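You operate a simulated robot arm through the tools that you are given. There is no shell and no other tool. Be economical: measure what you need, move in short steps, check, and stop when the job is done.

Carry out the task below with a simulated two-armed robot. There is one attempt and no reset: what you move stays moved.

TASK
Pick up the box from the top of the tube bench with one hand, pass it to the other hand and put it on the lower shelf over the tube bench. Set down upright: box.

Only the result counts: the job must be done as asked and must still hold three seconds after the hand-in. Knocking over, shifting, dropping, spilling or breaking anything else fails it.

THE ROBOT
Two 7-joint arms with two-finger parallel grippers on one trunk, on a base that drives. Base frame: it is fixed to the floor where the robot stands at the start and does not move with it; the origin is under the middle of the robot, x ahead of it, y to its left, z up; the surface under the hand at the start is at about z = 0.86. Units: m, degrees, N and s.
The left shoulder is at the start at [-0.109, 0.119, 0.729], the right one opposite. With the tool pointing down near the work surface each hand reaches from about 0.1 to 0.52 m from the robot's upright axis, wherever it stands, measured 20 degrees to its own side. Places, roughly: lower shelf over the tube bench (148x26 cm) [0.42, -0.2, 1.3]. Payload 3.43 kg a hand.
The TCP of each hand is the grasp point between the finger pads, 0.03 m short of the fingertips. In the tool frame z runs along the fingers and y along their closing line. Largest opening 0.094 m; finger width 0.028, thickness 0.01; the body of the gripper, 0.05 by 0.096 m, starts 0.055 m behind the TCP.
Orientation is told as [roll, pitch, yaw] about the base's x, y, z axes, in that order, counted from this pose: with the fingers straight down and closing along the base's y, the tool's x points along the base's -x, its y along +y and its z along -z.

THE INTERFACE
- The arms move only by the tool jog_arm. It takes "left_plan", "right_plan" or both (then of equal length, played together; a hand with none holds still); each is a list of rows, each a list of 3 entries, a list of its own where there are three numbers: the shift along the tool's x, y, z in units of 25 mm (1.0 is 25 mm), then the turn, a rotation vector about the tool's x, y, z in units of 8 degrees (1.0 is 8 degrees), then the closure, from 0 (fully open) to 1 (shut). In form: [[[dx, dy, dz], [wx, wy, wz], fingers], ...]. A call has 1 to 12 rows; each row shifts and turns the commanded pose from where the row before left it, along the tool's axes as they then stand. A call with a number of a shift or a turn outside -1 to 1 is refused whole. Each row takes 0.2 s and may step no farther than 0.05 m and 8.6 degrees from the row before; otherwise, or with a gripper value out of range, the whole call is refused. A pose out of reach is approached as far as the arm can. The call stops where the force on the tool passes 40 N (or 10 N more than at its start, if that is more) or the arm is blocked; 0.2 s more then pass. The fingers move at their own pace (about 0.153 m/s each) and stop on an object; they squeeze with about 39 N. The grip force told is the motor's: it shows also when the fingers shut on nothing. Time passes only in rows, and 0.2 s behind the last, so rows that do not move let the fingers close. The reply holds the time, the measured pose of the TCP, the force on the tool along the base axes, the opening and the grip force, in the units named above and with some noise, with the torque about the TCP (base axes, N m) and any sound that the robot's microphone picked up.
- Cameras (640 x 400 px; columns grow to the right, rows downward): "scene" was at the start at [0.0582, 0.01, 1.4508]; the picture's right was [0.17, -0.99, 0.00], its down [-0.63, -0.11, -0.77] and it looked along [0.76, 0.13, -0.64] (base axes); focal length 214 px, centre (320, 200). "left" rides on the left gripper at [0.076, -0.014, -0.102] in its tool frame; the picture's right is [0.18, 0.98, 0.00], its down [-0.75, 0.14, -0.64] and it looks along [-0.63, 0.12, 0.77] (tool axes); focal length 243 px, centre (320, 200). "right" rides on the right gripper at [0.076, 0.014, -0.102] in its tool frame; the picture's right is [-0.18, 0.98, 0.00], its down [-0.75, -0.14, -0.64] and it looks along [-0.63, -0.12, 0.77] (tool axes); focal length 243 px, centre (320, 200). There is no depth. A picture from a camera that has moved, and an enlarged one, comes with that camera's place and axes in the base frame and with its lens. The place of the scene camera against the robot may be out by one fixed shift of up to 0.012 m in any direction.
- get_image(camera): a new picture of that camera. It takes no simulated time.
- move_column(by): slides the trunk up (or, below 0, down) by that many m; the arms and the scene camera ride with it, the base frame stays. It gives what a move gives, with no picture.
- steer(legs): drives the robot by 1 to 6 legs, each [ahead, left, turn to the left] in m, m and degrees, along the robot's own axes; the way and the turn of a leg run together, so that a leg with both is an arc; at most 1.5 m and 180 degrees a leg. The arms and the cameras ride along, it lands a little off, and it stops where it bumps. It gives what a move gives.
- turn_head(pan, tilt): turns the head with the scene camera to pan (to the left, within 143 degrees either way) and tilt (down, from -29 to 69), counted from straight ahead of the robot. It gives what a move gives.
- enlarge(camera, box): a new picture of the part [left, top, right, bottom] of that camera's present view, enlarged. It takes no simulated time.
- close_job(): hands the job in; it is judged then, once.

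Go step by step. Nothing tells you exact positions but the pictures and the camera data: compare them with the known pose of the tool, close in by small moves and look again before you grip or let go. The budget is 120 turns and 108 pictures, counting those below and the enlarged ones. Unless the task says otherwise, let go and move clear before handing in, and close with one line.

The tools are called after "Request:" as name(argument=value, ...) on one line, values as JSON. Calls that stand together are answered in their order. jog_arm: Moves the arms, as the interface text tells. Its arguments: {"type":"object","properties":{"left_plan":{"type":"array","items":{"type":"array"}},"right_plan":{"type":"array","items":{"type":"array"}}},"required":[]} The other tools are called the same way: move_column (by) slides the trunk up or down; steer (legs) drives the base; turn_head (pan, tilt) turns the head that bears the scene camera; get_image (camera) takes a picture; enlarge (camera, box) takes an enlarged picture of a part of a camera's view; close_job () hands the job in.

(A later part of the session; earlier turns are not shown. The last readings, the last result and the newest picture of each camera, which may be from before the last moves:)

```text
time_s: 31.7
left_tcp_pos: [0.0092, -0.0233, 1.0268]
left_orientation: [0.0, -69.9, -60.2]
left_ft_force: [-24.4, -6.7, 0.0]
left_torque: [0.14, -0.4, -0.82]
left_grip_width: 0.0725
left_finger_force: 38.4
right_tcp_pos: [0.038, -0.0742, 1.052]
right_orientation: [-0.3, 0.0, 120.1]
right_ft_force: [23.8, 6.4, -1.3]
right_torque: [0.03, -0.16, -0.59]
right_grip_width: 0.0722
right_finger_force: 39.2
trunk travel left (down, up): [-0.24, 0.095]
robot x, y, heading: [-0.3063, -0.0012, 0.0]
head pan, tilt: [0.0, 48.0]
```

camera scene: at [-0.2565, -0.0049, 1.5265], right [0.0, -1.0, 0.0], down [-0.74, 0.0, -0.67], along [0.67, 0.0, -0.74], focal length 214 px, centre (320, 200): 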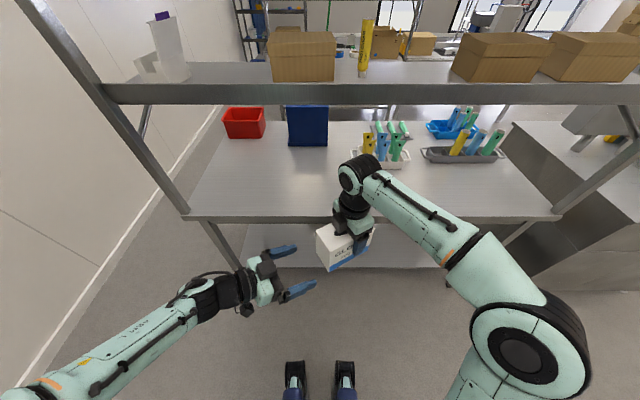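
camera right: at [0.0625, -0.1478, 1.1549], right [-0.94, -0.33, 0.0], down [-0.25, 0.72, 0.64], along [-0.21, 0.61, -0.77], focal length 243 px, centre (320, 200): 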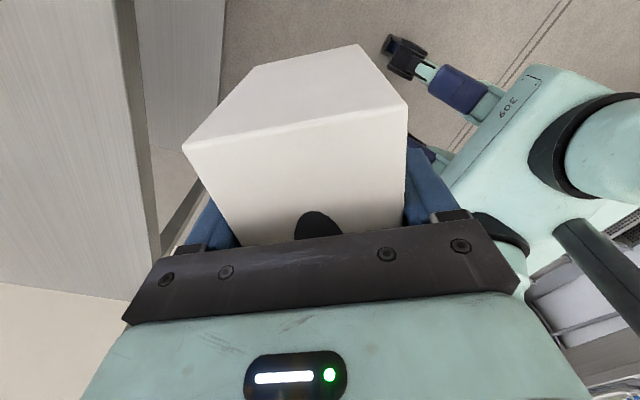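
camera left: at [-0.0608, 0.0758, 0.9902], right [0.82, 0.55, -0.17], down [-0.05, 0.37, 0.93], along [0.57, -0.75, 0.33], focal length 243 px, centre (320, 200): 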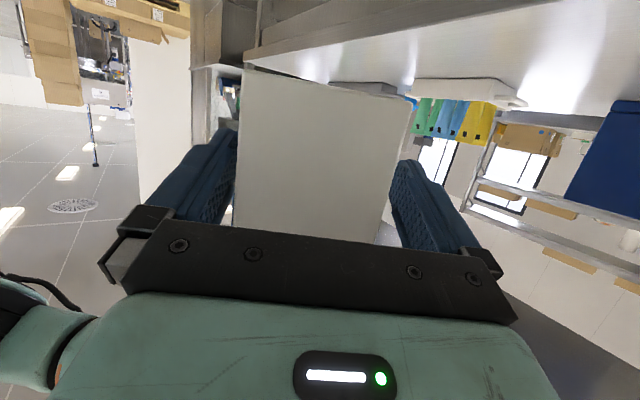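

Request:
jog_arm(left_plan=[[[0, -0.1, 0], [0, 0, 0], 1], [[0, 0, 0], [0, 0, 0], 1]])

```text
time_s: 32.3
left_tcp_pos: [0.0084, -0.023, 1.0255]
left_orientation: [-0.2, -70.0, -59.8]
left_ft_force: [-12.6, -3.0, -0.3]
left_torque: [-0.45, 0.35, -0.95]
left_grip_width: 0.072
left_finger_force: 39.3
right_tcp_pos: [0.038, -0.0736, 1.0512]
right_orientation: [-0.1, 0.0, 120.2]
right_ft_force: [13.0, 2.1, -2.3]
right_torque: [0.51, -0.66, 0.27]
right_grip_width: 0.0721
right_finger_force: 38.8
trunk travel left (down, up): [-0.24, 0.095]
robot x, y, heading: [-0.3055, -0.0027, 0.0]
head pan, tilt: [0.0, 48.0]
```

One more small relief, which brings the internal force low; then I open the right hand.

Request:
jog_arm(left_plan=[[[0, -0.08, 0], [0, 0, 0], 1], [[0, 0, 0], [0, 0, 0], 1]])

Request:
jog_arm(right_plan=[[[0, 0, 0], [0, 0, 0], 0.2], [[0, 0, 0], [0, 0, 0], 0.1], [[0, 0, 0], [0, 0, 0], 0], [[0, 0, 0], [0, 0, 0], 0]])

Request:
get_image(camera="right")

Request:
enlarge(camera="scene", box=[240, 190, 400, 290])

```text
time_s: 32.9
left_tcp_pos: [0.0071, -0.0238, 1.0242]
left_orientation: [-0.1, -70.1, -59.5]
left_ft_force: [-0.4, 2.1, 0.6]
left_torque: [-0.77, 0.77, -0.6]
left_grip_width: 0.0719
left_finger_force: 39.4
right_tcp_pos: [0.0367, -0.0748, 1.0515]
right_orientation: [0.3, 0.0, 120.0]
right_ft_force: [1.2, -2.9, -2.4]
right_torque: [0.71, -0.78, 0.59]
right_grip_width: 0.0717
right_finger_force: 38.8
trunk travel left (down, up): [-0.24, 0.095]
robot x, y, heading: [-0.2986, 0.0025, 0.1]
head pan, tilt: [0.0, 48.0]
```

```text
time_s: 33.9
left_tcp_pos: [0.0067, -0.0241, 1.0252]
left_orientation: [0.1, -70.0, -60.1]
left_ft_force: [1.0, 0.5, 0.4]
left_torque: [0.07, 0.07, 0.03]
left_grip_width: 0.0722
left_finger_force: 38.8
right_tcp_pos: [0.0377, -0.0743, 1.0534]
right_orientation: [0.0, 0.1, 120.0]
right_ft_force: [-0.2, -1.2, 0.5]
right_torque: [0.0, 0.04, -0.02]
right_grip_width: 0.094
right_finger_force: 0.0
trunk travel left (down, up): [-0.24, 0.095]
robot x, y, heading: [-0.3038, 0.0003, -0.1]
head pan, tilt: [0.0, 48.0]
```

```text
73 pictures are left
camera right: at [0.0626, -0.1477, 1.1549], right [-0.94, -0.33, 0.0], down [-0.25, 0.72, 0.64], along [-0.21, 0.61, -0.77], focal length 243 px, centre (320, 200)
```

right: 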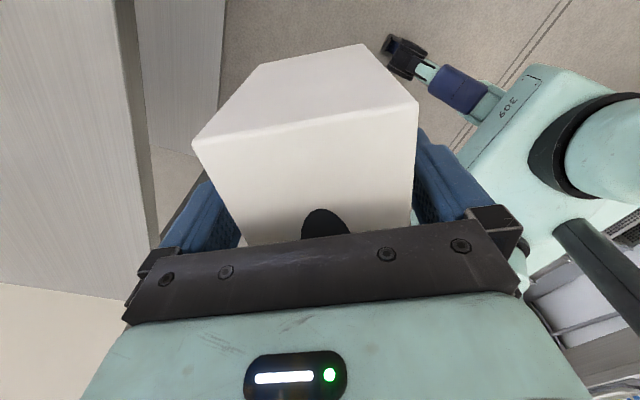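

```text
4.00 times, centred on (320, 240) of scene
camera zoom: at [-0.2564, -0.0047, 1.5265], right [0.0, -1.0, 0.0], down [-0.74, 0.0, -0.67], along [0.67, 0.0, -0.74], focal length 858 px, centre (320, 40)
```

zoom: 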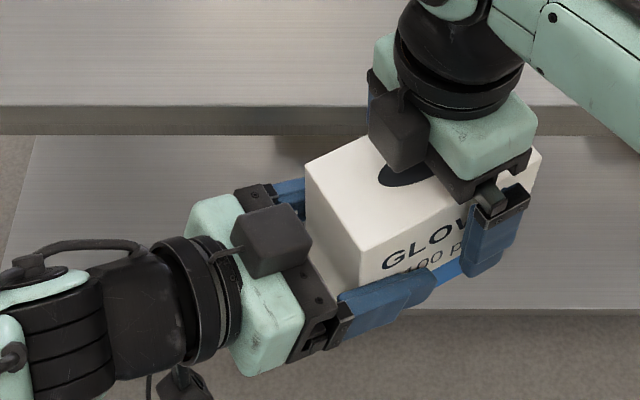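

The left holds the box. I lift the right hand straight up, away from it.

Request:
jog_arm(right_plan=[[[0, 0, -0.5], [0, 0, 0], 0], [[0, 0, -1], [0, 0, 0], 0], [[0, 0, -1], [0, 0, 0], 0], [[0, 0, -1], [0, 0, 0], 0]])

Request:
enlarge(camera="scene", box=[200, 150, 440, 300])

```text
time_s: 34.9
left_tcp_pos: [0.0063, -0.024, 1.0248]
left_orientation: [0.1, -70.0, -60.1]
left_ft_force: [0.2, 0.7, 0.3]
left_torque: [0.11, 0.07, 0.0]
left_grip_width: 0.0722
left_finger_force: 38.9
right_tcp_pos: [0.0377, -0.0735, 1.1391]
right_orientation: [0.0, 0.0, 120.0]
right_ft_force: [-0.1, 0.4, -0.6]
right_torque: [-0.01, 0.01, 0.0]
right_grip_width: 0.094
right_finger_force: 0.1
trunk travel left (down, up): [-0.24, 0.095]
robot x, y, heading: [-0.3013, 0.0002, 0.1]
head pan, tilt: [0.0, 48.0]
```

```text
2.67 times, centred on (320, 225) of scene
camera zoom: at [-0.2563, -0.0045, 1.5264], right [0.0, -1.0, 0.0], down [-0.74, 0.0, -0.67], along [0.67, 0.0, -0.74], focal length 572 px, centre (320, 133)
```

zoom: 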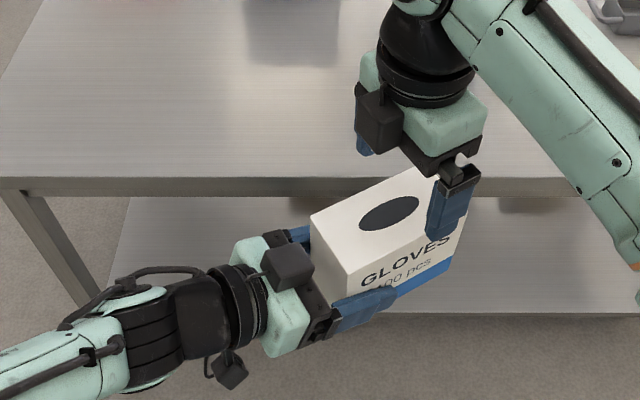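

Box is upright and solid in the left hand. I move the right hand away to the right and lower it.

Request:
jog_arm(right_plan=[[[0.8, 0.6, 0], [0, 0, 0], 0], [[0.8, 0.6, 0], [0, 0, 0], 0], [[0.8, 0.6, 0], [0, 0, 0], 0], [[0.8, 0.6, 0], [0, 0, 0], 0], [[0.8, 0.6, 0], [0, 0, 0], 0], [[0.8, 0.6, 0], [0, 0, 0], 0], [[0.8, 0.6, 0], [0, 0, 0], 0], [[0.6, 0.6, 0.5], [0, 0, 0], 0], [[0, 0, 1], [0, 0, 0], 0], [[0, 0, 1], [0, 0, 0], 0], [[0, 0, 1], [0, 0, 0], 0], [[0, 0, 1], [0, 0, 0], 0]])

```text
time_s: 37.5
left_tcp_pos: [0.007, -0.0245, 1.0256]
left_orientation: [0.1, -69.9, -60.1]
left_ft_force: [0.5, -0.4, -0.4]
left_torque: [0.1, 0.08, -0.03]
left_grip_width: 0.0719
left_finger_force: 38.7
right_tcp_pos: [0.011, -0.2681, 1.0262]
right_orientation: [0.0, 0.0, 120.0]
right_ft_force: [-1.2, -0.5, -0.7]
right_torque: [0.02, 0.01, 0.01]
right_grip_width: 0.0939
right_finger_force: 0.0
trunk travel left (down, up): [-0.24, 0.095]
robot x, y, heading: [-0.299, 0.0034, -0.0]
head pan, tilt: [0.0, 48.0]
```

Next I bring the left hand with the box out to the left and up a little, and pull the right hand back.

Request:
jog_arm(left_plan=[[[-0.011, 0.63, -0.846], [0, 0, 0], 1], [[-0.011, 0.63, -0.846], [0, 0, 0], 1], [[-0.011, 0.63, -0.846], [0, 0, 0], 1], [[-0.011, 0.63, -0.846], [0, 0, 0], 1], [[-0.011, 0.63, -0.846], [0, 0, 0], 1], [[-0.011, 0.63, -0.846], [0, 0, 0], 1], [[-0.011, 0.63, -0.846], [0, 0, 0], 1], [[-0.011, 0.63, -0.846], [0, 0, 0], 1]], right_plan=[[[-0.25, 0.433, 0], [0, 0, 0], 0], [[-0.25, 0.433, 0], [0, 0, 0], 0], [[-0.25, 0.433, 0], [0, 0, 0], 0], [[-0.25, 0.433, 0], [0, 0, 0], 0], [[-0.25, 0.433, 0], [0, 0, 0], 0], [[-0.25, 0.433, 0], [0, 0, 0], 0], [[-0.25, 0.433, 0], [0, 0, 0], 0], [[-0.25, 0.433, 0], [0, 0, 0], 0]])

Request:
jog_arm(left_plan=[[[0, 0.3, 0.3], [-0.881, 0, -0.321], 1], [[0, 0.3, 0.3], [-0.881, 0, -0.321], 1], [[0, 0.3, 0.3], [-0.881, 0, -0.321], 1], [[0, 0, 0.3], [-0.881, 0, -0.321], 1], [[0, 0, 0.3], [-0.881, 0, -0.321], 1], [[0, 0, 0.3], [-0.881, 0, -0.321], 1], [[0, 0, 0.3], [-0.881, 0, -0.321], 1], [[0, 0, 0.3], [-0.881, 0, -0.321], 1]])

Request:
get_image(camera="scene")

```text
time_s: 39.3
left_tcp_pos: [0.0364, 0.1753, 1.0854]
left_orientation: [-0.1, -70.0, -60.0]
left_ft_force: [0.5, 0.8, -2.8]
left_torque: [0.06, 0.02, 0.0]
left_grip_width: 0.0722
left_finger_force: 39.5
right_tcp_pos: [-0.0882, -0.2696, 1.0276]
right_orientation: [0.0, 0.0, 120.1]
right_ft_force: [0.0, -0.7, 0.3]
right_torque: [-0.02, 0.01, 0.01]
right_grip_width: 0.094
right_finger_force: 0.0
trunk travel left (down, up): [-0.24, 0.095]
robot x, y, heading: [-0.3062, -0.0034, 0.2]
head pan, tilt: [0.0, 48.0]
```

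```text
time_s: 41.1
left_tcp_pos: [0.099, 0.1573, 1.0648]
left_orientation: [0.3, -69.9, -0.4]
left_ft_force: [0.4, 0.0, -3.7]
left_torque: [0.03, 0.11, 0.03]
left_grip_width: 0.072
left_finger_force: 39.0
right_tcp_pos: [-0.0868, -0.2695, 1.0281]
right_orientation: [0.0, -0.1, 120.1]
right_ft_force: [0.7, -0.9, -0.8]
right_torque: [-0.01, 0.01, 0.04]
right_grip_width: 0.094
right_finger_force: 0.0
trunk travel left (down, up): [-0.24, 0.095]
robot x, y, heading: [-0.3021, 0.0025, 0.0]
head pan, tilt: [0.0, 48.0]
```

```text
70 pictures are left
camera scene: at [-0.256, -0.0058, 1.5264], right [0.0, -1.0, 0.0], down [-0.74, 0.0, -0.67], along [0.67, 0.0, -0.74], focal length 214 px, centre (320, 200)
```

scene: 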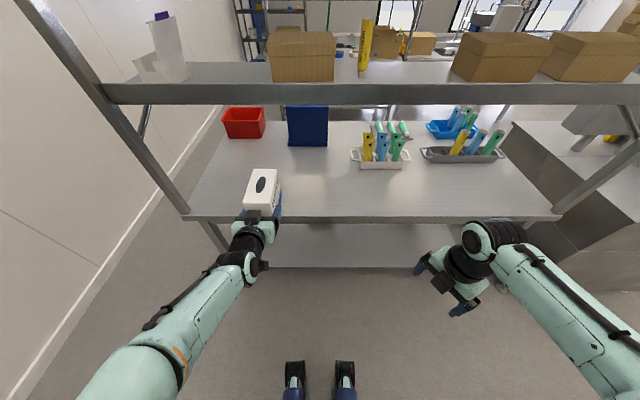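

The box now points straight ahead. I raise the trunk and then the left hand to clear the shelf height, staying in front of it.

Request:
move_column(by=0.09)

Request:
jog_arm(left_plan=[[[-0.94, 0.1, -0.342], [0, 0, 0], 1], [[-0.94, 0.1, -0.342], [0, 0, 0], 1], [[-0.94, 0.1, -0.342], [0, 0, 0], 1], [[-0.94, 0.1, -0.342], [0, 0, 0], 1], [[-0.94, 0.1, -0.342], [0, 0, 0], 1], [[-0.94, 0.1, -0.342], [0, 0, 0], 1], [[-0.94, 0.1, -0.342], [0, 0, 0], 1], [[-0.94, 0.1, -0.342], [0, 0, 0], 1], [[-0.94, 0.1, -0.342], [0, 0, 0], 1], [[-0.94, 0.1, -0.342], [0, 0, 0], 1], [[-0.94, 0.1, -0.342], [0, 0, 0], 1]])

Request:
get_image(camera="scene")

```text
time_s: 42.3
left_tcp_pos: [0.0985, 0.1586, 1.1546]
left_orientation: [0.0, -70.1, 0.1]
left_ft_force: [0.0, -0.3, -2.7]
left_torque: [-0.02, 0.11, -0.02]
left_grip_width: 0.0722
left_finger_force: 38.8
right_tcp_pos: [-0.0896, -0.2694, 1.1168]
right_orientation: [0.0, 0.1, 120.0]
right_ft_force: [-0.4, -0.8, 0.7]
right_torque: [-0.01, -0.04, -0.02]
right_grip_width: 0.094
right_finger_force: 0.1
trunk travel left (down, up): [-0.33, 0.005]
robot x, y, heading: [-0.2993, -0.0004, 0.1]
head pan, tilt: [0.0, 48.0]
```

```text
time_s: 44.7
left_tcp_pos: [0.1001, 0.1847, 1.4285]
left_orientation: [0.0, -70.0, 0.1]
left_ft_force: [0.3, -0.4, -2.6]
left_torque: [0.02, 0.16, 0.01]
left_grip_width: 0.0721
left_finger_force: 39.5
right_tcp_pos: [-0.0897, -0.2688, 1.1171]
right_orientation: [0.0, 0.0, 120.0]
right_ft_force: [-1.1, -0.4, -0.4]
right_torque: [0.01, 0.01, -0.01]
right_grip_width: 0.0939
right_finger_force: 0.1
trunk travel left (down, up): [-0.33, 0.005]
robot x, y, heading: [-0.3022, -0.0004, -0.0]
head pan, tilt: [0.0, 48.0]
```

```text
69 pictures are left
camera scene: at [-0.2574, -0.0044, 1.6221], right [0.0, -1.0, 0.0], down [-0.74, 0.0, -0.67], along [0.67, 0.0, -0.74], focal length 214 px, centre (320, 200)
```

scene: 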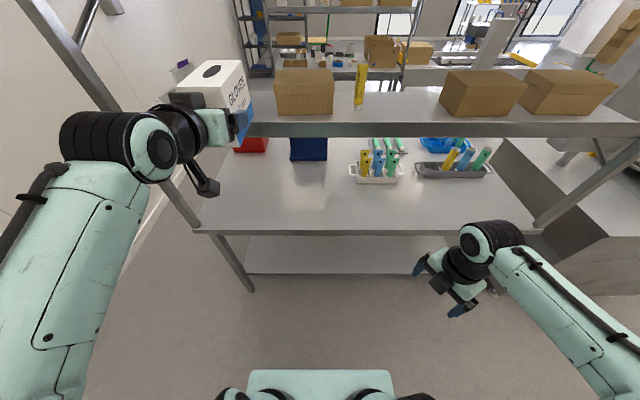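

The box is above shelf height, in front of it. I look level at the shelf to measure the gap and heights.

Request:
turn_head(pan=15, tilt=25)

Request:
get_image(camera="scene")

Request:
get_image(camera="left")

```text
time_s: 45.6
left_tcp_pos: [0.0979, 0.1858, 1.4284]
left_orientation: [0.0, -70.0, 0.0]
left_ft_force: [0.3, 0.0, -2.4]
left_torque: [0.0, 0.16, -0.03]
left_grip_width: 0.0721
left_finger_force: 38.9
right_tcp_pos: [-0.0896, -0.2693, 1.1168]
right_orientation: [0.0, -0.1, 120.0]
right_ft_force: [0.0, -1.2, -0.4]
right_torque: [0.02, 0.02, -0.02]
right_grip_width: 0.0941
right_finger_force: 0.0
trunk travel left (down, up): [-0.33, 0.005]
robot x, y, heading: [-0.2996, -0.0025, 0.1]
head pan, tilt: [15.0, 25.0]
```

```text
68 pictures are left
camera scene: at [-0.2472, 0.0192, 1.6568], right [0.26, -0.97, 0.0], down [-0.41, -0.11, -0.91], along [0.88, 0.23, -0.42], focal length 214 px, centre (320, 200)
```

scene: 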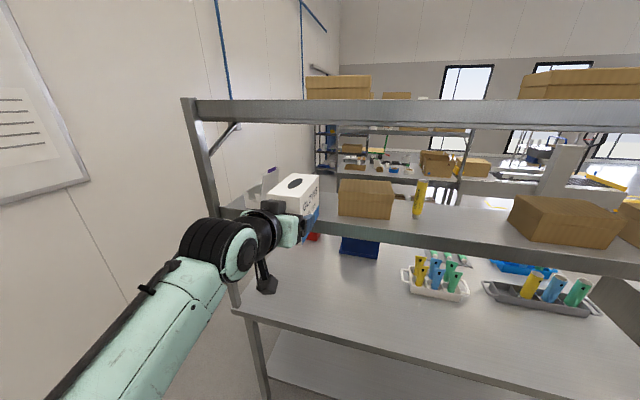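

```text
67 pictures are left
camera left: at [-0.023, 0.1699, 1.3933], right [-0.06, 0.98, -0.17], down [-0.35, 0.14, 0.93], along [0.94, 0.12, 0.33], focal length 243 px, centre (320, 200)
```

left: 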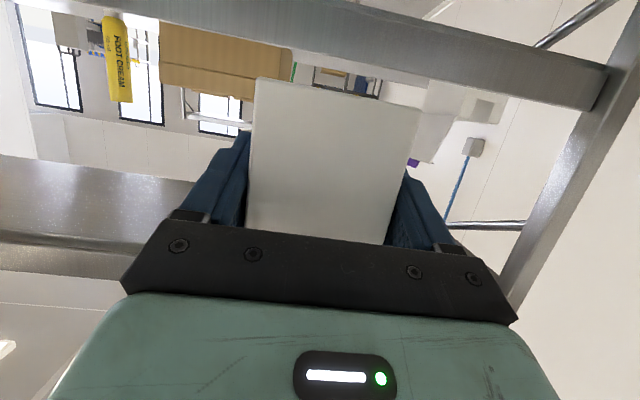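

Request:
enlarge(camera="scene", box=[190, 80, 430, 260])

Request:
enlarge(camera="left", box=[80, 0, 560, 200])

```text
2.22 times, centred on (310, 170) of scene
camera zoom: at [-0.2472, 0.0192, 1.6568], right [0.26, -0.97, 0.0], down [-0.41, -0.11, -0.91], along [0.88, 0.23, -0.42], focal length 477 px, centre (342, 267)
```

zoom: 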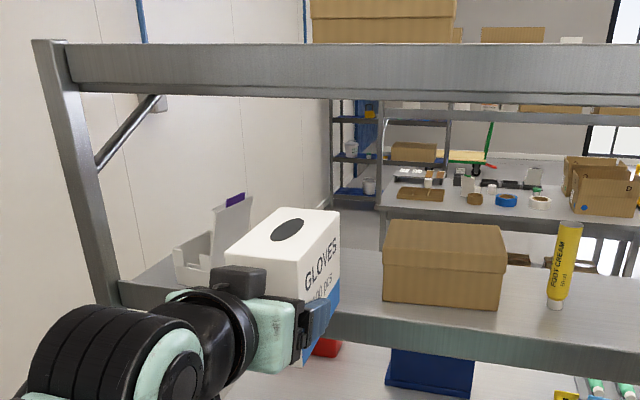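

```text
1.33 times, centred on (320, 100) of left
camera zoom: at [-0.023, 0.1699, 1.3933], right [-0.06, 0.98, -0.17], down [-0.35, 0.14, 0.93], along [0.94, 0.12, 0.33], focal length 324 px, centre (320, 333)
```

zoom: 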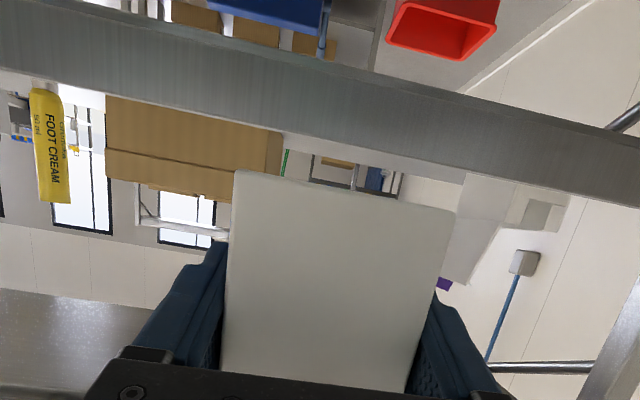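

Shelf top ≈ 1.333 m, front edge x ≈ 0.285; the gap runs y ≈ 0.115–0.325, so the box goes to y ≈ 0.218. I drive forward 0.19 m and 0.033 m left, with the box bottom ~5 cm above the shelf.

Request:
steer(legs=[[0, 0.033, 0], [0.15, 0, 0]])

Request:
get_image(camera="scene")

Request:
get_image(camera="left")

```text
time_s: 47.6
left_tcp_pos: [0.2481, 0.2177, 1.4283]
left_orientation: [0.0, -70.0, 0.0]
left_ft_force: [0.3, 0.0, -2.0]
left_torque: [-0.01, 0.13, -0.01]
left_grip_width: 0.0716
left_finger_force: 38.9
right_tcp_pos: [0.0596, -0.2359, 1.1172]
right_orientation: [-0.1, 0.0, 119.9]
right_ft_force: [-0.3, 0.9, 0.4]
right_torque: [-0.01, -0.04, 0.02]
right_grip_width: 0.0942
right_finger_force: 0.1
trunk travel left (down, up): [-0.33, 0.005]
robot x, y, heading: [-0.1543, 0.0336, -0.0]
head pan, tilt: [15.0, 25.0]
```

```text
64 pictures are left
camera scene: at [-0.0986, 0.0518, 1.6567], right [0.26, -0.97, 0.0], down [-0.41, -0.11, -0.91], along [0.88, 0.23, -0.42], focal length 214 px, centre (320, 200)
```

scene: 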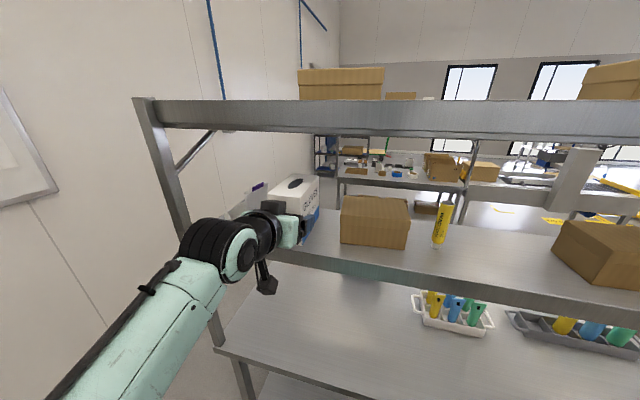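

```text
63 pictures are left
camera left: at [0.1257, 0.2022, 1.3933], right [-0.06, 0.98, -0.17], down [-0.35, 0.14, 0.93], along [0.94, 0.12, 0.33], focal length 243 px, centre (320, 200)
```

left: 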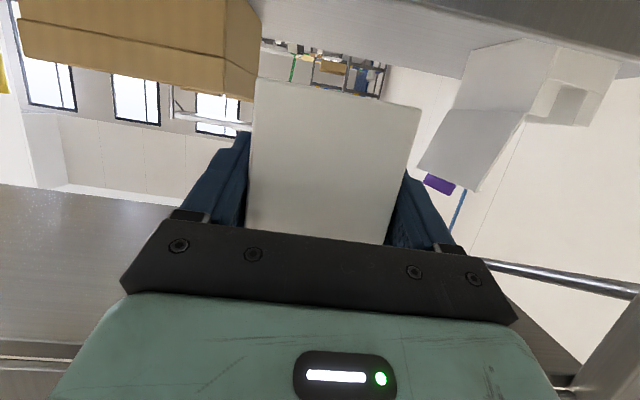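

By both cameras the gap centre is y ≈ 0.224. I go the remaining 0.085 m forward.

Request:
steer(legs=[[0.085, 0.006, 0]])

Request:
get_image(camera="left")

Request:
enlarge(camera="scene", box=[200, 130, 440, 290])

```text
time_s: 48.6
left_tcp_pos: [0.3335, 0.2233, 1.4291]
left_orientation: [0.2, -70.0, -0.1]
left_ft_force: [0.9, -0.1, -3.1]
left_torque: [-0.02, 0.13, 0.0]
left_grip_width: 0.072
left_finger_force: 38.4
right_tcp_pos: [0.1449, -0.2308, 1.117]
right_orientation: [0.0, 0.0, 119.9]
right_ft_force: [0.2, -0.5, -0.1]
right_torque: [-0.01, -0.01, 0.02]
right_grip_width: 0.0941
right_finger_force: 0.1
trunk travel left (down, up): [-0.33, 0.005]
robot x, y, heading: [-0.0713, 0.0403, 0.2]
head pan, tilt: [15.0, 25.0]
```

```text
62 pictures are left
camera left: at [0.2108, 0.2078, 1.3932], right [-0.06, 0.98, -0.17], down [-0.35, 0.14, 0.93], along [0.94, 0.12, 0.33], focal length 243 px, centre (320, 200)
```

left: 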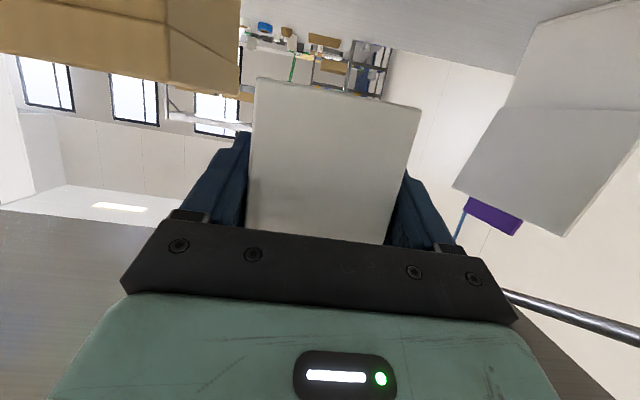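

```text
2.50 times, centred on (320, 210) of scene
camera zoom: at [-0.0135, 0.0577, 1.6566], right [0.26, -0.97, 0.0], down [-0.41, -0.11, -0.91], along [0.88, 0.23, -0.42], focal length 536 px, centre (320, 175)
```

zoom: 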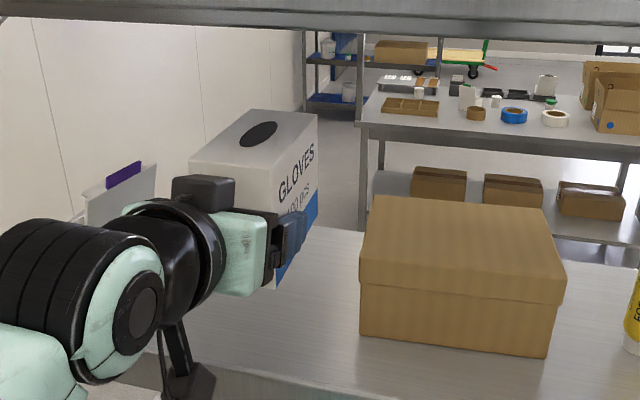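

Clear on both sides. I lower about 4 cm, then check before touching down.

Request:
jog_arm(left_plan=[[[0.6, 0, 0.218], [0, 0, 0], 1], [[0.6, 0, 0.218], [0, 0, 0], 1], [[0.3, 0, 0.109], [0, 0, 0], 1]])

Request:
enlarge(camera="scene", box=[200, 130, 440, 290])

Request:
get_image(camera="left")

```text
time_s: 49.5
left_tcp_pos: [0.3338, 0.2232, 1.3882]
left_orientation: [0.1, -70.1, -0.1]
left_ft_force: [0.3, 0.5, -2.6]
left_torque: [-0.01, 0.14, 0.01]
left_grip_width: 0.0722
left_finger_force: 39.0
right_tcp_pos: [0.1449, -0.2298, 1.1173]
right_orientation: [0.0, 0.0, 119.9]
right_ft_force: [0.2, 0.0, -0.6]
right_torque: [0.02, -0.02, -0.02]
right_grip_width: 0.0938
right_finger_force: 0.1
trunk travel left (down, up): [-0.33, 0.005]
robot x, y, heading: [-0.0679, 0.0399, -0.2]
head pan, tilt: [15.0, 25.0]
```

```text
2.50 times, centred on (320, 210) of scene
camera zoom: at [-0.0127, 0.0578, 1.6569], right [0.26, -0.97, 0.0], down [-0.41, -0.11, -0.91], along [0.88, 0.23, -0.42], focal length 536 px, centre (320, 175)
```

zoom: 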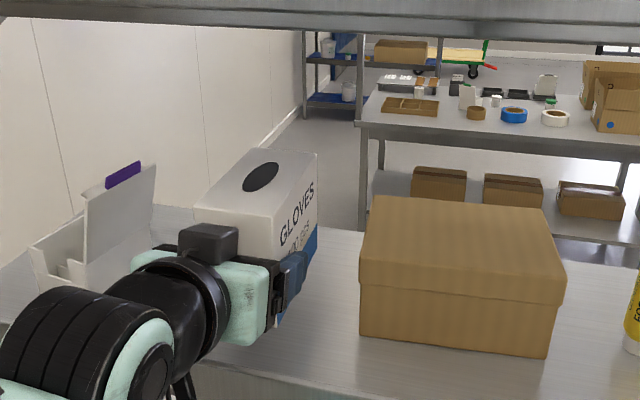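

```text
59 pictures are left
camera left: at [0.2116, 0.2081, 1.353], right [-0.06, 0.98, -0.17], down [-0.35, 0.14, 0.93], along [0.94, 0.12, 0.33], focal length 243 px, centre (320, 200)
```

left: 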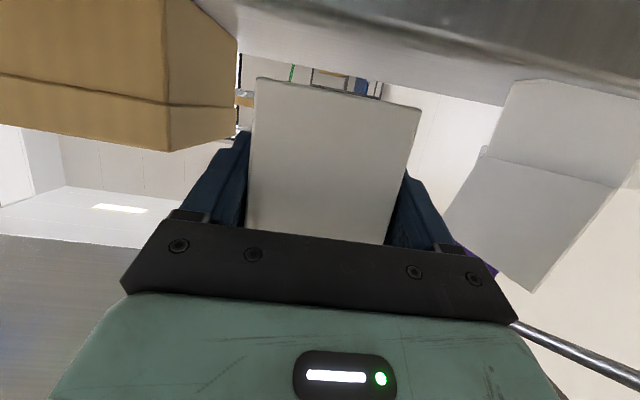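

Request:
jog_arm(left_plan=[[[0.113, 0, 0.041], [0, 0, 0], 1], [[0.113, 0, 0.041], [0, 0, 0], 1]])

```text
time_s: 50.0
left_tcp_pos: [0.3337, 0.2229, 1.3827]
left_orientation: [0.0, -70.0, -0.1]
left_ft_force: [0.3, -0.8, -2.0]
left_torque: [0.03, 0.14, -0.02]
left_grip_width: 0.0721
left_finger_force: 38.7
right_tcp_pos: [0.1448, -0.2317, 1.1179]
right_orientation: [0.0, 0.1, 119.9]
right_ft_force: [0.0, 0.1, -0.5]
right_torque: [-0.02, 0.01, -0.02]
right_grip_width: 0.0941
right_finger_force: 0.0
trunk travel left (down, up): [-0.33, 0.005]
robot x, y, heading: [-0.0688, 0.0361, 0.1]
head pan, tilt: [15.0, 25.0]
```

No contact yet; I lower on in 2 mm steps.

Request:
jog_arm(left_plan=[[[0.075, 0, 0.027], [0, 0, 0], 1], [[0.075, 0, 0.027], [0, 0, 0], 1]])

```text
time_s: 50.6
left_tcp_pos: [0.3327, 0.2235, 1.3791]
left_orientation: [0.0, -70.0, -0.1]
left_ft_force: [-0.8, -0.4, -2.8]
left_torque: [0.01, 0.09, 0.04]
left_grip_width: 0.0719
left_finger_force: 38.9
right_tcp_pos: [0.1441, -0.2301, 1.1176]
right_orientation: [0.0, 0.1, 120.0]
right_ft_force: [0.9, 0.0, 0.9]
right_torque: [0.0, 0.0, 0.0]
right_grip_width: 0.0941
right_finger_force: 0.2
trunk travel left (down, up): [-0.33, 0.005]
robot x, y, heading: [-0.0653, 0.0382, 0.0]
head pan, tilt: [15.0, 25.0]
```

Request:
jog_arm(left_plan=[[[0.075, 0, 0.027], [0, 0, 0], 1], [[0.075, 0, 0.027], [0, 0, 0], 1]])

Request:
get_image(camera="left")

```text
time_s: 51.2
left_tcp_pos: [0.3318, 0.2227, 1.376]
left_orientation: [0.2, -70.0, -0.2]
left_ft_force: [0.2, -0.8, -2.9]
left_torque: [0.01, 0.1, -0.01]
left_grip_width: 0.0722
left_finger_force: 38.6
right_tcp_pos: [0.1447, -0.2296, 1.1169]
right_orientation: [-0.1, 0.0, 120.0]
right_ft_force: [-0.6, -0.7, 0.4]
right_torque: [-0.01, -0.01, -0.04]
right_grip_width: 0.0943
right_finger_force: 0.0
trunk travel left (down, up): [-0.33, 0.005]
robot x, y, heading: [-0.0708, 0.0409, -0.0]
head pan, tilt: [15.0, 25.0]
```

```text
58 pictures are left
camera left: at [0.2114, 0.2076, 1.3395], right [-0.06, 0.98, -0.17], down [-0.35, 0.14, 0.93], along [0.94, 0.12, 0.33], focal length 243 px, centre (320, 200)
```

left: 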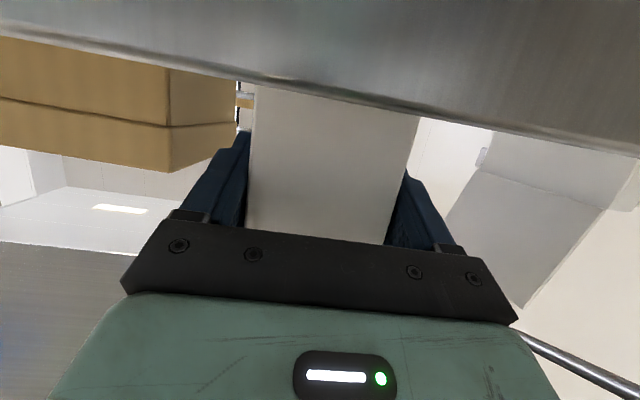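

The box bottom is now essentially at shelf level; I continue in small steps until contact.

Request:
jog_arm(left_plan=[[[0.06, 0, 0.022], [0, 0, 0], 1], [[0.06, 0, 0.022], [0, 0, 0], 1]])

```text
time_s: 51.9
left_tcp_pos: [0.3335, 0.2236, 1.3734]
left_orientation: [0.0, -69.9, 0.1]
left_ft_force: [-0.1, -0.7, -2.2]
left_torque: [0.01, 0.11, 0.0]
left_grip_width: 0.072
left_finger_force: 39.0
right_tcp_pos: [0.1443, -0.2306, 1.1162]
right_orientation: [-0.1, 0.0, 119.9]
right_ft_force: [0.1, 0.2, -1.7]
right_torque: [-0.01, 0.03, 0.0]
right_grip_width: 0.0942
right_finger_force: 0.1
trunk travel left (down, up): [-0.33, 0.005]
robot x, y, heading: [-0.0693, 0.0339, -0.0]
head pan, tilt: [15.0, 25.0]
```

Request:
jog_arm(left_plan=[[[0.06, 0, 0.022], [0, 0, 0], 1], [[0.06, 0, 0.022], [0, 0, 0], 1]])

Request:
turn_head(pan=20, tilt=38)

Request:
get_image(camera="scene")

```text
time_s: 52.5
left_tcp_pos: [0.3334, 0.2232, 1.3681]
left_orientation: [0.1, -70.0, -0.2]
left_ft_force: [0.0, -0.4, -3.0]
left_torque: [-0.01, 0.07, -0.02]
left_grip_width: 0.072
left_finger_force: 39.3
right_tcp_pos: [0.1448, -0.231, 1.1171]
right_orientation: [0.0, 0.0, 119.9]
right_ft_force: [-0.7, -0.7, 0.0]
right_torque: [0.0, 0.01, 0.0]
right_grip_width: 0.0938
right_finger_force: 0.0
trunk travel left (down, up): [-0.33, 0.005]
robot x, y, heading: [-0.0687, 0.0389, -0.1]
head pan, tilt: [15.0, 25.0]
```

```text
time_s: 53.2
left_tcp_pos: [0.3325, 0.2226, 1.3688]
left_orientation: [0.1, -70.0, -0.1]
left_ft_force: [0.2, 0.1, -2.2]
left_torque: [0.01, 0.14, 0.0]
left_grip_width: 0.0721
left_finger_force: 38.3
right_tcp_pos: [0.1456, -0.2307, 1.1181]
right_orientation: [0.0, 0.0, 119.9]
right_ft_force: [-0.2, 0.5, -0.1]
right_torque: [-0.02, -0.04, 0.0]
right_grip_width: 0.0938
right_finger_force: 0.0
trunk travel left (down, up): [-0.33, 0.005]
robot x, y, heading: [-0.0669, 0.0413, -0.2]
head pan, tilt: [20.0, 38.0]
```

```text
57 pictures are left
camera scene: at [-0.0207, 0.0634, 1.6366], right [0.34, -0.94, 0.0], down [-0.58, -0.21, -0.79], along [0.74, 0.27, -0.62], focal length 214 px, centre (320, 200)
```

scene: 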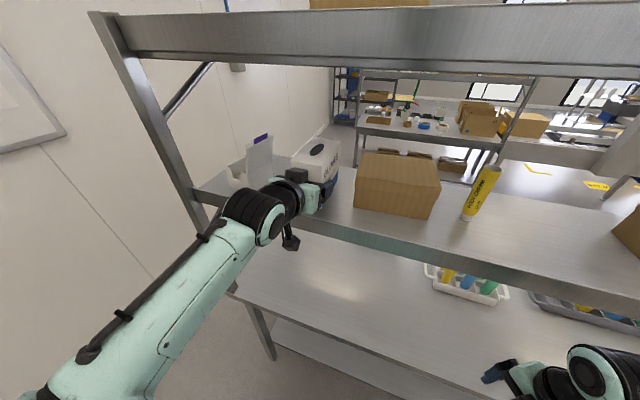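

Request:
enlarge(camera="scene", box=[240, 120, 400, 220])

Request:
get_image(camera="left")

```text
4.00 times, centred on (320, 170) of scene
camera zoom: at [-0.0207, 0.0634, 1.6366], right [0.34, -0.94, 0.0], down [-0.58, -0.21, -0.79], along [0.74, 0.27, -0.62], focal length 858 px, centre (320, 320)
```

zoom: 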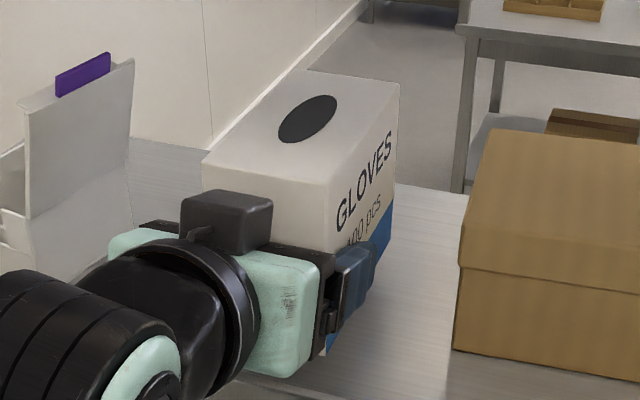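

```text
55 pictures are left
camera left: at [0.211, 0.2077, 1.333], right [-0.06, 0.98, -0.17], down [-0.35, 0.14, 0.93], along [0.94, 0.12, 0.33], focal length 243 px, centre (320, 200)
```

left: 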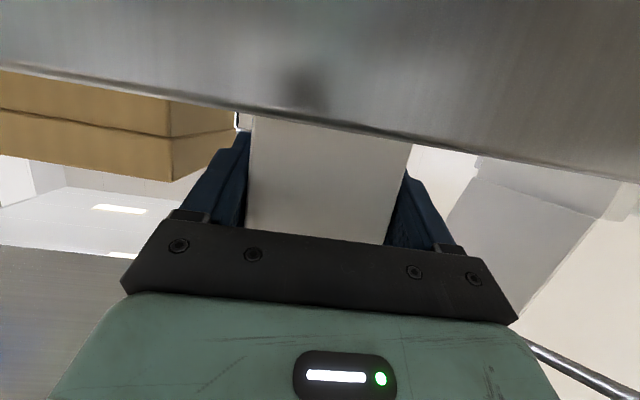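

Still no contact (force steady at box weight). I keep lowering gently.

Request:
jog_arm(left_plan=[[[0.06, 0, 0.022], [0, 0, 0], 1], [[0.06, 0, 0.022], [0, 0, 0], 1]])

Request:
jog_arm(left_plan=[[[0.06, 0, 0.022], [0, 0, 0], 1], [[0.06, 0, 0.022], [0, 0, 0], 1]])

```text
time_s: 53.8
left_tcp_pos: [0.3318, 0.2227, 1.3669]
left_orientation: [-0.1, -70.0, -0.1]
left_ft_force: [-0.6, 0.0, -2.3]
left_torque: [-0.02, 0.14, 0.02]
left_grip_width: 0.0722
left_finger_force: 39.4
right_tcp_pos: [0.1453, -0.2307, 1.1174]
right_orientation: [0.0, 0.0, 119.8]
right_ft_force: [-0.5, -0.3, 0.2]
right_torque: [-0.02, 0.03, -0.02]
right_grip_width: 0.0939
right_finger_force: 0.0
trunk travel left (down, up): [-0.33, 0.005]
robot x, y, heading: [-0.0651, 0.0432, -0.2]
head pan, tilt: [20.0, 38.0]
```

```text
time_s: 54.4
left_tcp_pos: [0.3331, 0.2231, 1.3633]
left_orientation: [0.0, -70.0, 0.0]
left_ft_force: [0.4, -1.1, -2.7]
left_torque: [-0.01, 0.13, -0.05]
left_grip_width: 0.0723
left_finger_force: 39.1
right_tcp_pos: [0.1449, -0.2302, 1.1167]
right_orientation: [0.0, 0.1, 119.9]
right_ft_force: [0.1, 0.6, -1.5]
right_torque: [-0.01, 0.0, -0.01]
right_grip_width: 0.0938
right_finger_force: 0.0
trunk travel left (down, up): [-0.33, 0.005]
robot x, y, heading: [-0.0667, 0.0364, -0.0]
head pan, tilt: [20.0, 38.0]
```

Triangulating the carton's base suggests the shelf surface is near 1.305, below the raised front rim (1.335). I keep lowering gently, watching force.

Request:
jog_arm(left_plan=[[[0.075, 0, 0.027], [0, 0, 0], 1], [[0.075, 0, 0.027], [0, 0, 0], 1]])

Request:
jog_arm(left_plan=[[[0.075, 0, 0.027], [0, 0, 0], 1], [[0.075, 0, 0.027], [0, 0, 0], 1]])

Request:
get_image(camera="left")

Request:
enlarge(camera="scene", box=[240, 120, 400, 220])

```text
time_s: 55.0
left_tcp_pos: [0.332, 0.2242, 1.3584]
left_orientation: [0.1, -70.0, -0.2]
left_ft_force: [-0.1, 0.7, -2.8]
left_torque: [-0.01, 0.1, 0.06]
left_grip_width: 0.072
left_finger_force: 38.6
right_tcp_pos: [0.1448, -0.2315, 1.1175]
right_orientation: [0.0, 0.0, 119.9]
right_ft_force: [0.3, 0.0, -0.4]
right_torque: [0.0, 0.0, 0.01]
right_grip_width: 0.094
right_finger_force: 0.0
trunk travel left (down, up): [-0.33, 0.005]
robot x, y, heading: [-0.0628, 0.0378, 0.1]
head pan, tilt: [20.0, 38.0]
```

```text
time_s: 55.6
left_tcp_pos: [0.3327, 0.2227, 1.3544]
left_orientation: [0.0, -70.2, 0.1]
left_ft_force: [0.2, -0.7, -2.0]
left_torque: [0.01, 0.11, -0.01]
left_grip_width: 0.0722
left_finger_force: 38.7
right_tcp_pos: [0.1447, -0.2313, 1.1165]
right_orientation: [-0.1, 0.0, 119.9]
right_ft_force: [0.3, -0.3, 0.3]
right_torque: [0.03, -0.01, 0.0]
right_grip_width: 0.0938
right_finger_force: 0.1
trunk travel left (down, up): [-0.33, 0.005]
robot x, y, heading: [-0.068, 0.0386, -0.1]
head pan, tilt: [20.0, 38.0]
```

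```text
54 pictures are left
camera left: at [0.2109, 0.2075, 1.3191], right [-0.06, 0.98, -0.17], down [-0.35, 0.14, 0.93], along [0.94, 0.12, 0.33], focal length 243 px, centre (320, 200)
```

left: 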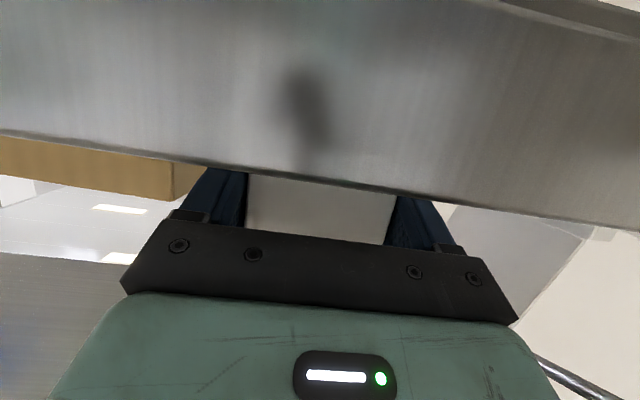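

```text
4.00 times, centred on (320, 170) of scene
camera zoom: at [-0.0207, 0.0634, 1.6366], right [0.34, -0.94, 0.0], down [-0.58, -0.21, -0.79], along [0.74, 0.27, -0.62], focal length 858 px, centre (320, 320)
```

zoom: 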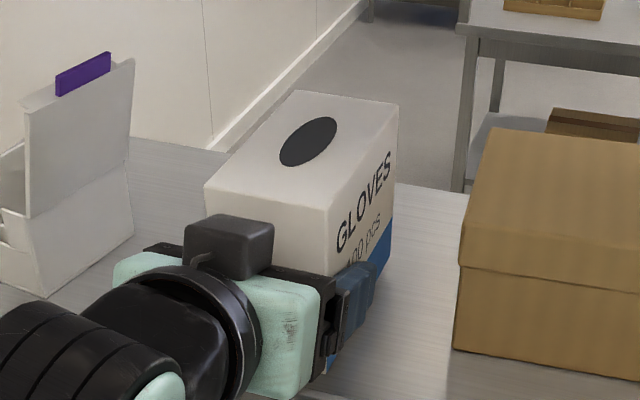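

Request:
jog_arm(left_plan=[[[0.05, 0, 0.018], [0, 0, 0], 1], [[0.05, 0, 0.018], [0, 0, 0], 1]])

```text
time_s: 56.2
left_tcp_pos: [0.3316, 0.2229, 1.3516]
left_orientation: [0.1, -69.9, -0.1]
left_ft_force: [0.0, 0.7, -3.2]
left_torque: [0.0, 0.1, 0.01]
left_grip_width: 0.0719
left_finger_force: 39.4
right_tcp_pos: [0.1449, -0.231, 1.1181]
right_orientation: [0.0, 0.0, 119.8]
right_ft_force: [0.0, 1.2, 0.1]
right_torque: [0.03, -0.01, -0.01]
right_grip_width: 0.0939
right_finger_force: 0.0
trunk travel left (down, up): [-0.33, 0.005]
robot x, y, heading: [-0.0696, 0.0382, 0.1]
head pan, tilt: [20.0, 38.0]
```

Request:
enlarge(camera="scene", box=[300, 160, 380, 220])

```text
6.67 times, centred on (340, 190) of scene
camera zoom: at [-0.0207, 0.0634, 1.6366], right [0.34, -0.94, 0.0], down [-0.58, -0.21, -0.79], along [0.74, 0.27, -0.62], focal length 1430 px, centre (187, 267)
```

zoom: 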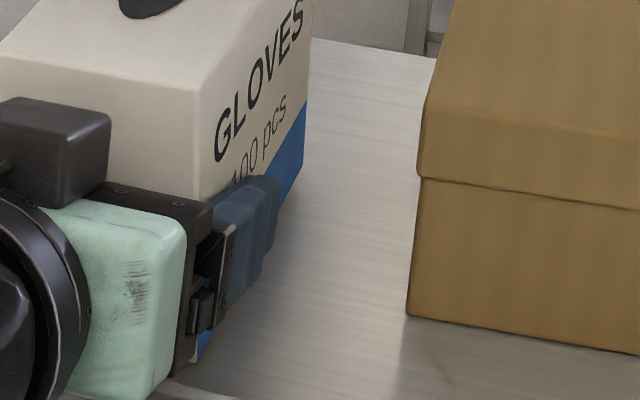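

Close to touchdown by the look of it; I continue in small steps.

Request:
jog_arm(left_plan=[[[0.05, 0, 0.018], [0, 0, 0], 1], [[0.05, 0, 0.018], [0, 0, 0], 1]])

```text
time_s: 56.8
left_tcp_pos: [0.3331, 0.2244, 1.3491]
left_orientation: [0.1, -70.0, 0.0]
left_ft_force: [-0.2, 0.0, -1.7]
left_torque: [-0.01, 0.1, 0.02]
left_grip_width: 0.0722
left_finger_force: 39.0
right_tcp_pos: [0.1455, -0.2308, 1.1178]
right_orientation: [0.0, 0.0, 119.9]
right_ft_force: [-1.4, 0.4, 0.3]
right_torque: [-0.02, 0.0, -0.02]
right_grip_width: 0.0941
right_finger_force: 0.0
trunk travel left (down, up): [-0.33, 0.005]
robot x, y, heading: [-0.0643, 0.039, 0.1]
head pan, tilt: [20.0, 38.0]
```

Request:
jog_arm(left_plan=[[[0.05, 0, 0.018], [0, 0, 0], 1], [[0.05, 0, 0.018], [0, 0, 0], 1]])

```text
time_s: 57.4
left_tcp_pos: [0.3335, 0.2233, 1.3462]
left_orientation: [0.1, -70.0, -0.2]
left_ft_force: [0.8, 0.4, -2.6]
left_torque: [0.0, 0.11, 0.03]
left_grip_width: 0.0722
left_finger_force: 38.7
right_tcp_pos: [0.1442, -0.2299, 1.1171]
right_orientation: [0.0, 0.0, 119.9]
right_ft_force: [-0.1, 0.1, 0.0]
right_torque: [0.01, -0.03, 0.02]
right_grip_width: 0.094
right_finger_force: 0.1
trunk travel left (down, up): [-0.33, 0.005]
robot x, y, heading: [-0.071, 0.0406, -0.2]
head pan, tilt: [20.0, 38.0]
```

Request:
get_image(camera="left")

Request:
enlarge(camera="scene", box=[280, 160, 380, 230])

```text
51 pictures are left
camera left: at [0.2109, 0.2079, 1.3115], right [-0.06, 0.98, -0.17], down [-0.35, 0.14, 0.93], along [0.94, 0.12, 0.33], focal length 243 px, centre (320, 200)
```

left: 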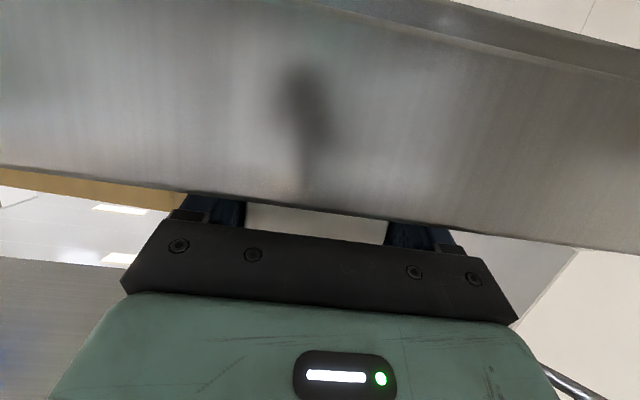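

```text
5.71 times, centred on (330, 195) of scene
camera zoom: at [-0.0207, 0.0635, 1.6366], right [0.34, -0.94, 0.0], down [-0.58, -0.21, -0.79], along [0.74, 0.27, -0.62], focal length 1226 px, centre (263, 229)
```

zoom: 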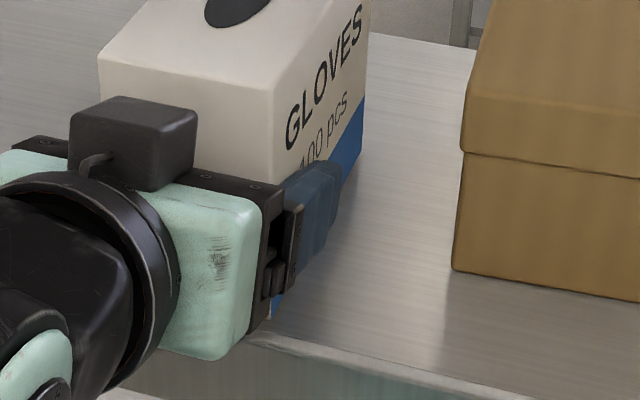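

The surface lies below the rim; the hand still has ~6 mm over the rim. A few more millimetres in fine steps.

Request:
jog_arm(left_plan=[[[0.05, 0, 0.018], [0, 0, 0], 1], [[0, 0, 0], [0, 0, 0], 1]])

```text
time_s: 58.0
left_tcp_pos: [0.3341, 0.2227, 1.3458]
left_orientation: [-0.1, -70.0, 0.0]
left_ft_force: [0.3, 0.4, -3.2]
left_torque: [-0.03, 0.13, 0.0]
left_grip_width: 0.072
left_finger_force: 39.4
right_tcp_pos: [0.145, -0.2314, 1.1172]
right_orientation: [-0.1, 0.0, 119.9]
right_ft_force: [-0.4, -0.6, -0.7]
right_torque: [0.01, 0.02, -0.01]
right_grip_width: 0.0939
right_finger_force: 0.1
trunk travel left (down, up): [-0.33, 0.005]
robot x, y, heading: [-0.0646, 0.0397, 0.2]
head pan, tilt: [20.0, 38.0]
```

Request:
jog_arm(left_plan=[[[0.05, 0, 0.018], [0, 0, 0], 1], [[0.03, 0, 0.011], [0, 0, 0], 1]])

```text
time_s: 58.6
left_tcp_pos: [0.3317, 0.223, 1.346]
left_orientation: [0.0, -70.2, -0.1]
left_ft_force: [2.9, 0.0, 7.7]
left_torque: [-0.2, 0.26, 0.01]
left_grip_width: 0.072
left_finger_force: 39.1
right_tcp_pos: [0.1441, -0.2319, 1.117]
right_orientation: [0.0, 0.0, 120.0]
right_ft_force: [0.2, -0.2, 0.1]
right_torque: [0.0, -0.03, 0.02]
right_grip_width: 0.0938
right_finger_force: 0.0
trunk travel left (down, up): [-0.33, 0.005]
robot x, y, heading: [-0.0689, 0.0367, 0.1]
head pan, tilt: [20.0, 38.0]
```

Contact at LTCP z ≈ 1.346, consistent with the box base on a shelf surface of ~1.300. I open the left fingers slowly.

Request:
jog_arm(left_plan=[[[0, 0, 0], [0, 0, 0], 0.22], [[0, 0, 0], [0, 0, 0], 0.17], [[0, 0, 0], [0, 0, 0], 0.1], [[0, 0, 0], [0, 0, 0], 0], [[0, 0, 0], [0, 0, 0], 0]])

Request:
get_image(camera="left")

Request:
enlarge(camera="scene", box=[280, 130, 380, 230])

```text
time_s: 59.8
left_tcp_pos: [0.3341, 0.2243, 1.3443]
left_orientation: [0.0, -69.9, -0.1]
left_ft_force: [-0.6, -0.8, -0.2]
left_torque: [-0.01, 0.0, 0.02]
left_grip_width: 0.094
left_finger_force: 0.1
right_tcp_pos: [0.1447, -0.2312, 1.1178]
right_orientation: [0.1, 0.0, 120.0]
right_ft_force: [1.1, 0.3, -0.5]
right_torque: [0.04, 0.02, 0.0]
right_grip_width: 0.0938
right_finger_force: 0.1
trunk travel left (down, up): [-0.33, 0.005]
robot x, y, heading: [-0.0677, 0.0389, -0.1]
head pan, tilt: [20.0, 38.0]
```

```text
49 pictures are left
camera left: at [0.2109, 0.2083, 1.3082], right [-0.06, 0.98, -0.17], down [-0.35, 0.14, 0.93], along [0.94, 0.12, 0.33], focal length 243 px, centre (320, 200)
```

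left: 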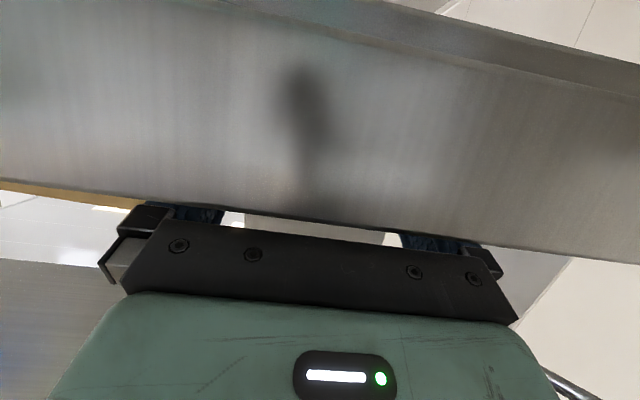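

```text
4.00 times, centred on (330, 180) of scene
camera zoom: at [-0.0209, 0.0634, 1.6366], right [0.34, -0.94, 0.0], down [-0.58, -0.21, -0.79], along [0.74, 0.27, -0.62], focal length 858 px, centre (280, 280)
```

zoom: 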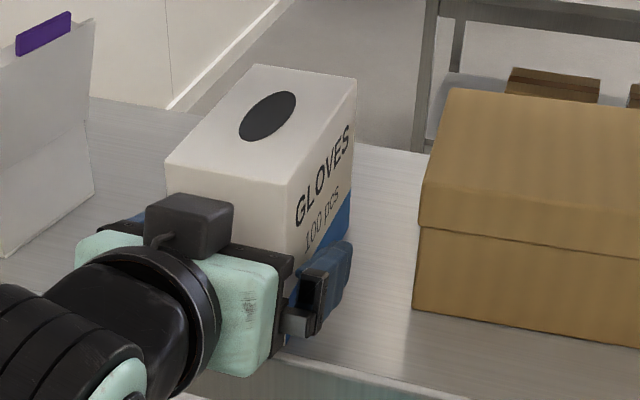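

The box stands upright, released. I lift the fingers straight up past the rim, then withdraw backward.

Request:
jog_arm(left_plan=[[[-0.4, 0, -0.146], [0, 0, 0], 0], [[-0.6, 0, -0.218], [0, 0, 0], 0], [[-0.6, 0, -0.218], [0, 0, 0], 0], [[-0.3, 0, -0.109], [0, 0, 0], 0]])

Request:
get_image(camera="left")

```text
time_s: 60.8
left_tcp_pos: [0.3328, 0.2238, 1.394]
left_orientation: [0.0, -70.0, 0.0]
left_ft_force: [-0.6, -0.4, -0.6]
left_torque: [0.01, -0.03, 0.02]
left_grip_width: 0.0938
left_finger_force: 0.0
right_tcp_pos: [0.1445, -0.2306, 1.1163]
right_orientation: [0.0, 0.0, 119.9]
right_ft_force: [-0.8, 0.6, 0.4]
right_torque: [0.02, 0.0, 0.0]
right_grip_width: 0.0939
right_finger_force: 0.1
trunk travel left (down, up): [-0.33, 0.005]
robot x, y, heading: [-0.0694, 0.0369, -0.1]
head pan, tilt: [20.0, 38.0]
```

```text
47 pictures are left
camera left: at [0.211, 0.2084, 1.3581], right [-0.06, 0.98, -0.17], down [-0.35, 0.14, 0.93], along [0.94, 0.12, 0.33], focal length 243 px, centre (320, 200)
```

left: 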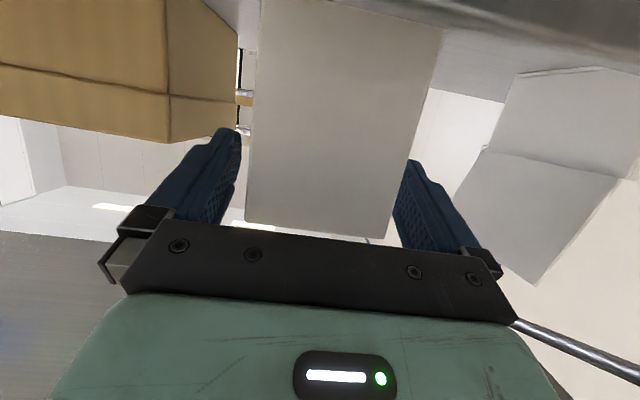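

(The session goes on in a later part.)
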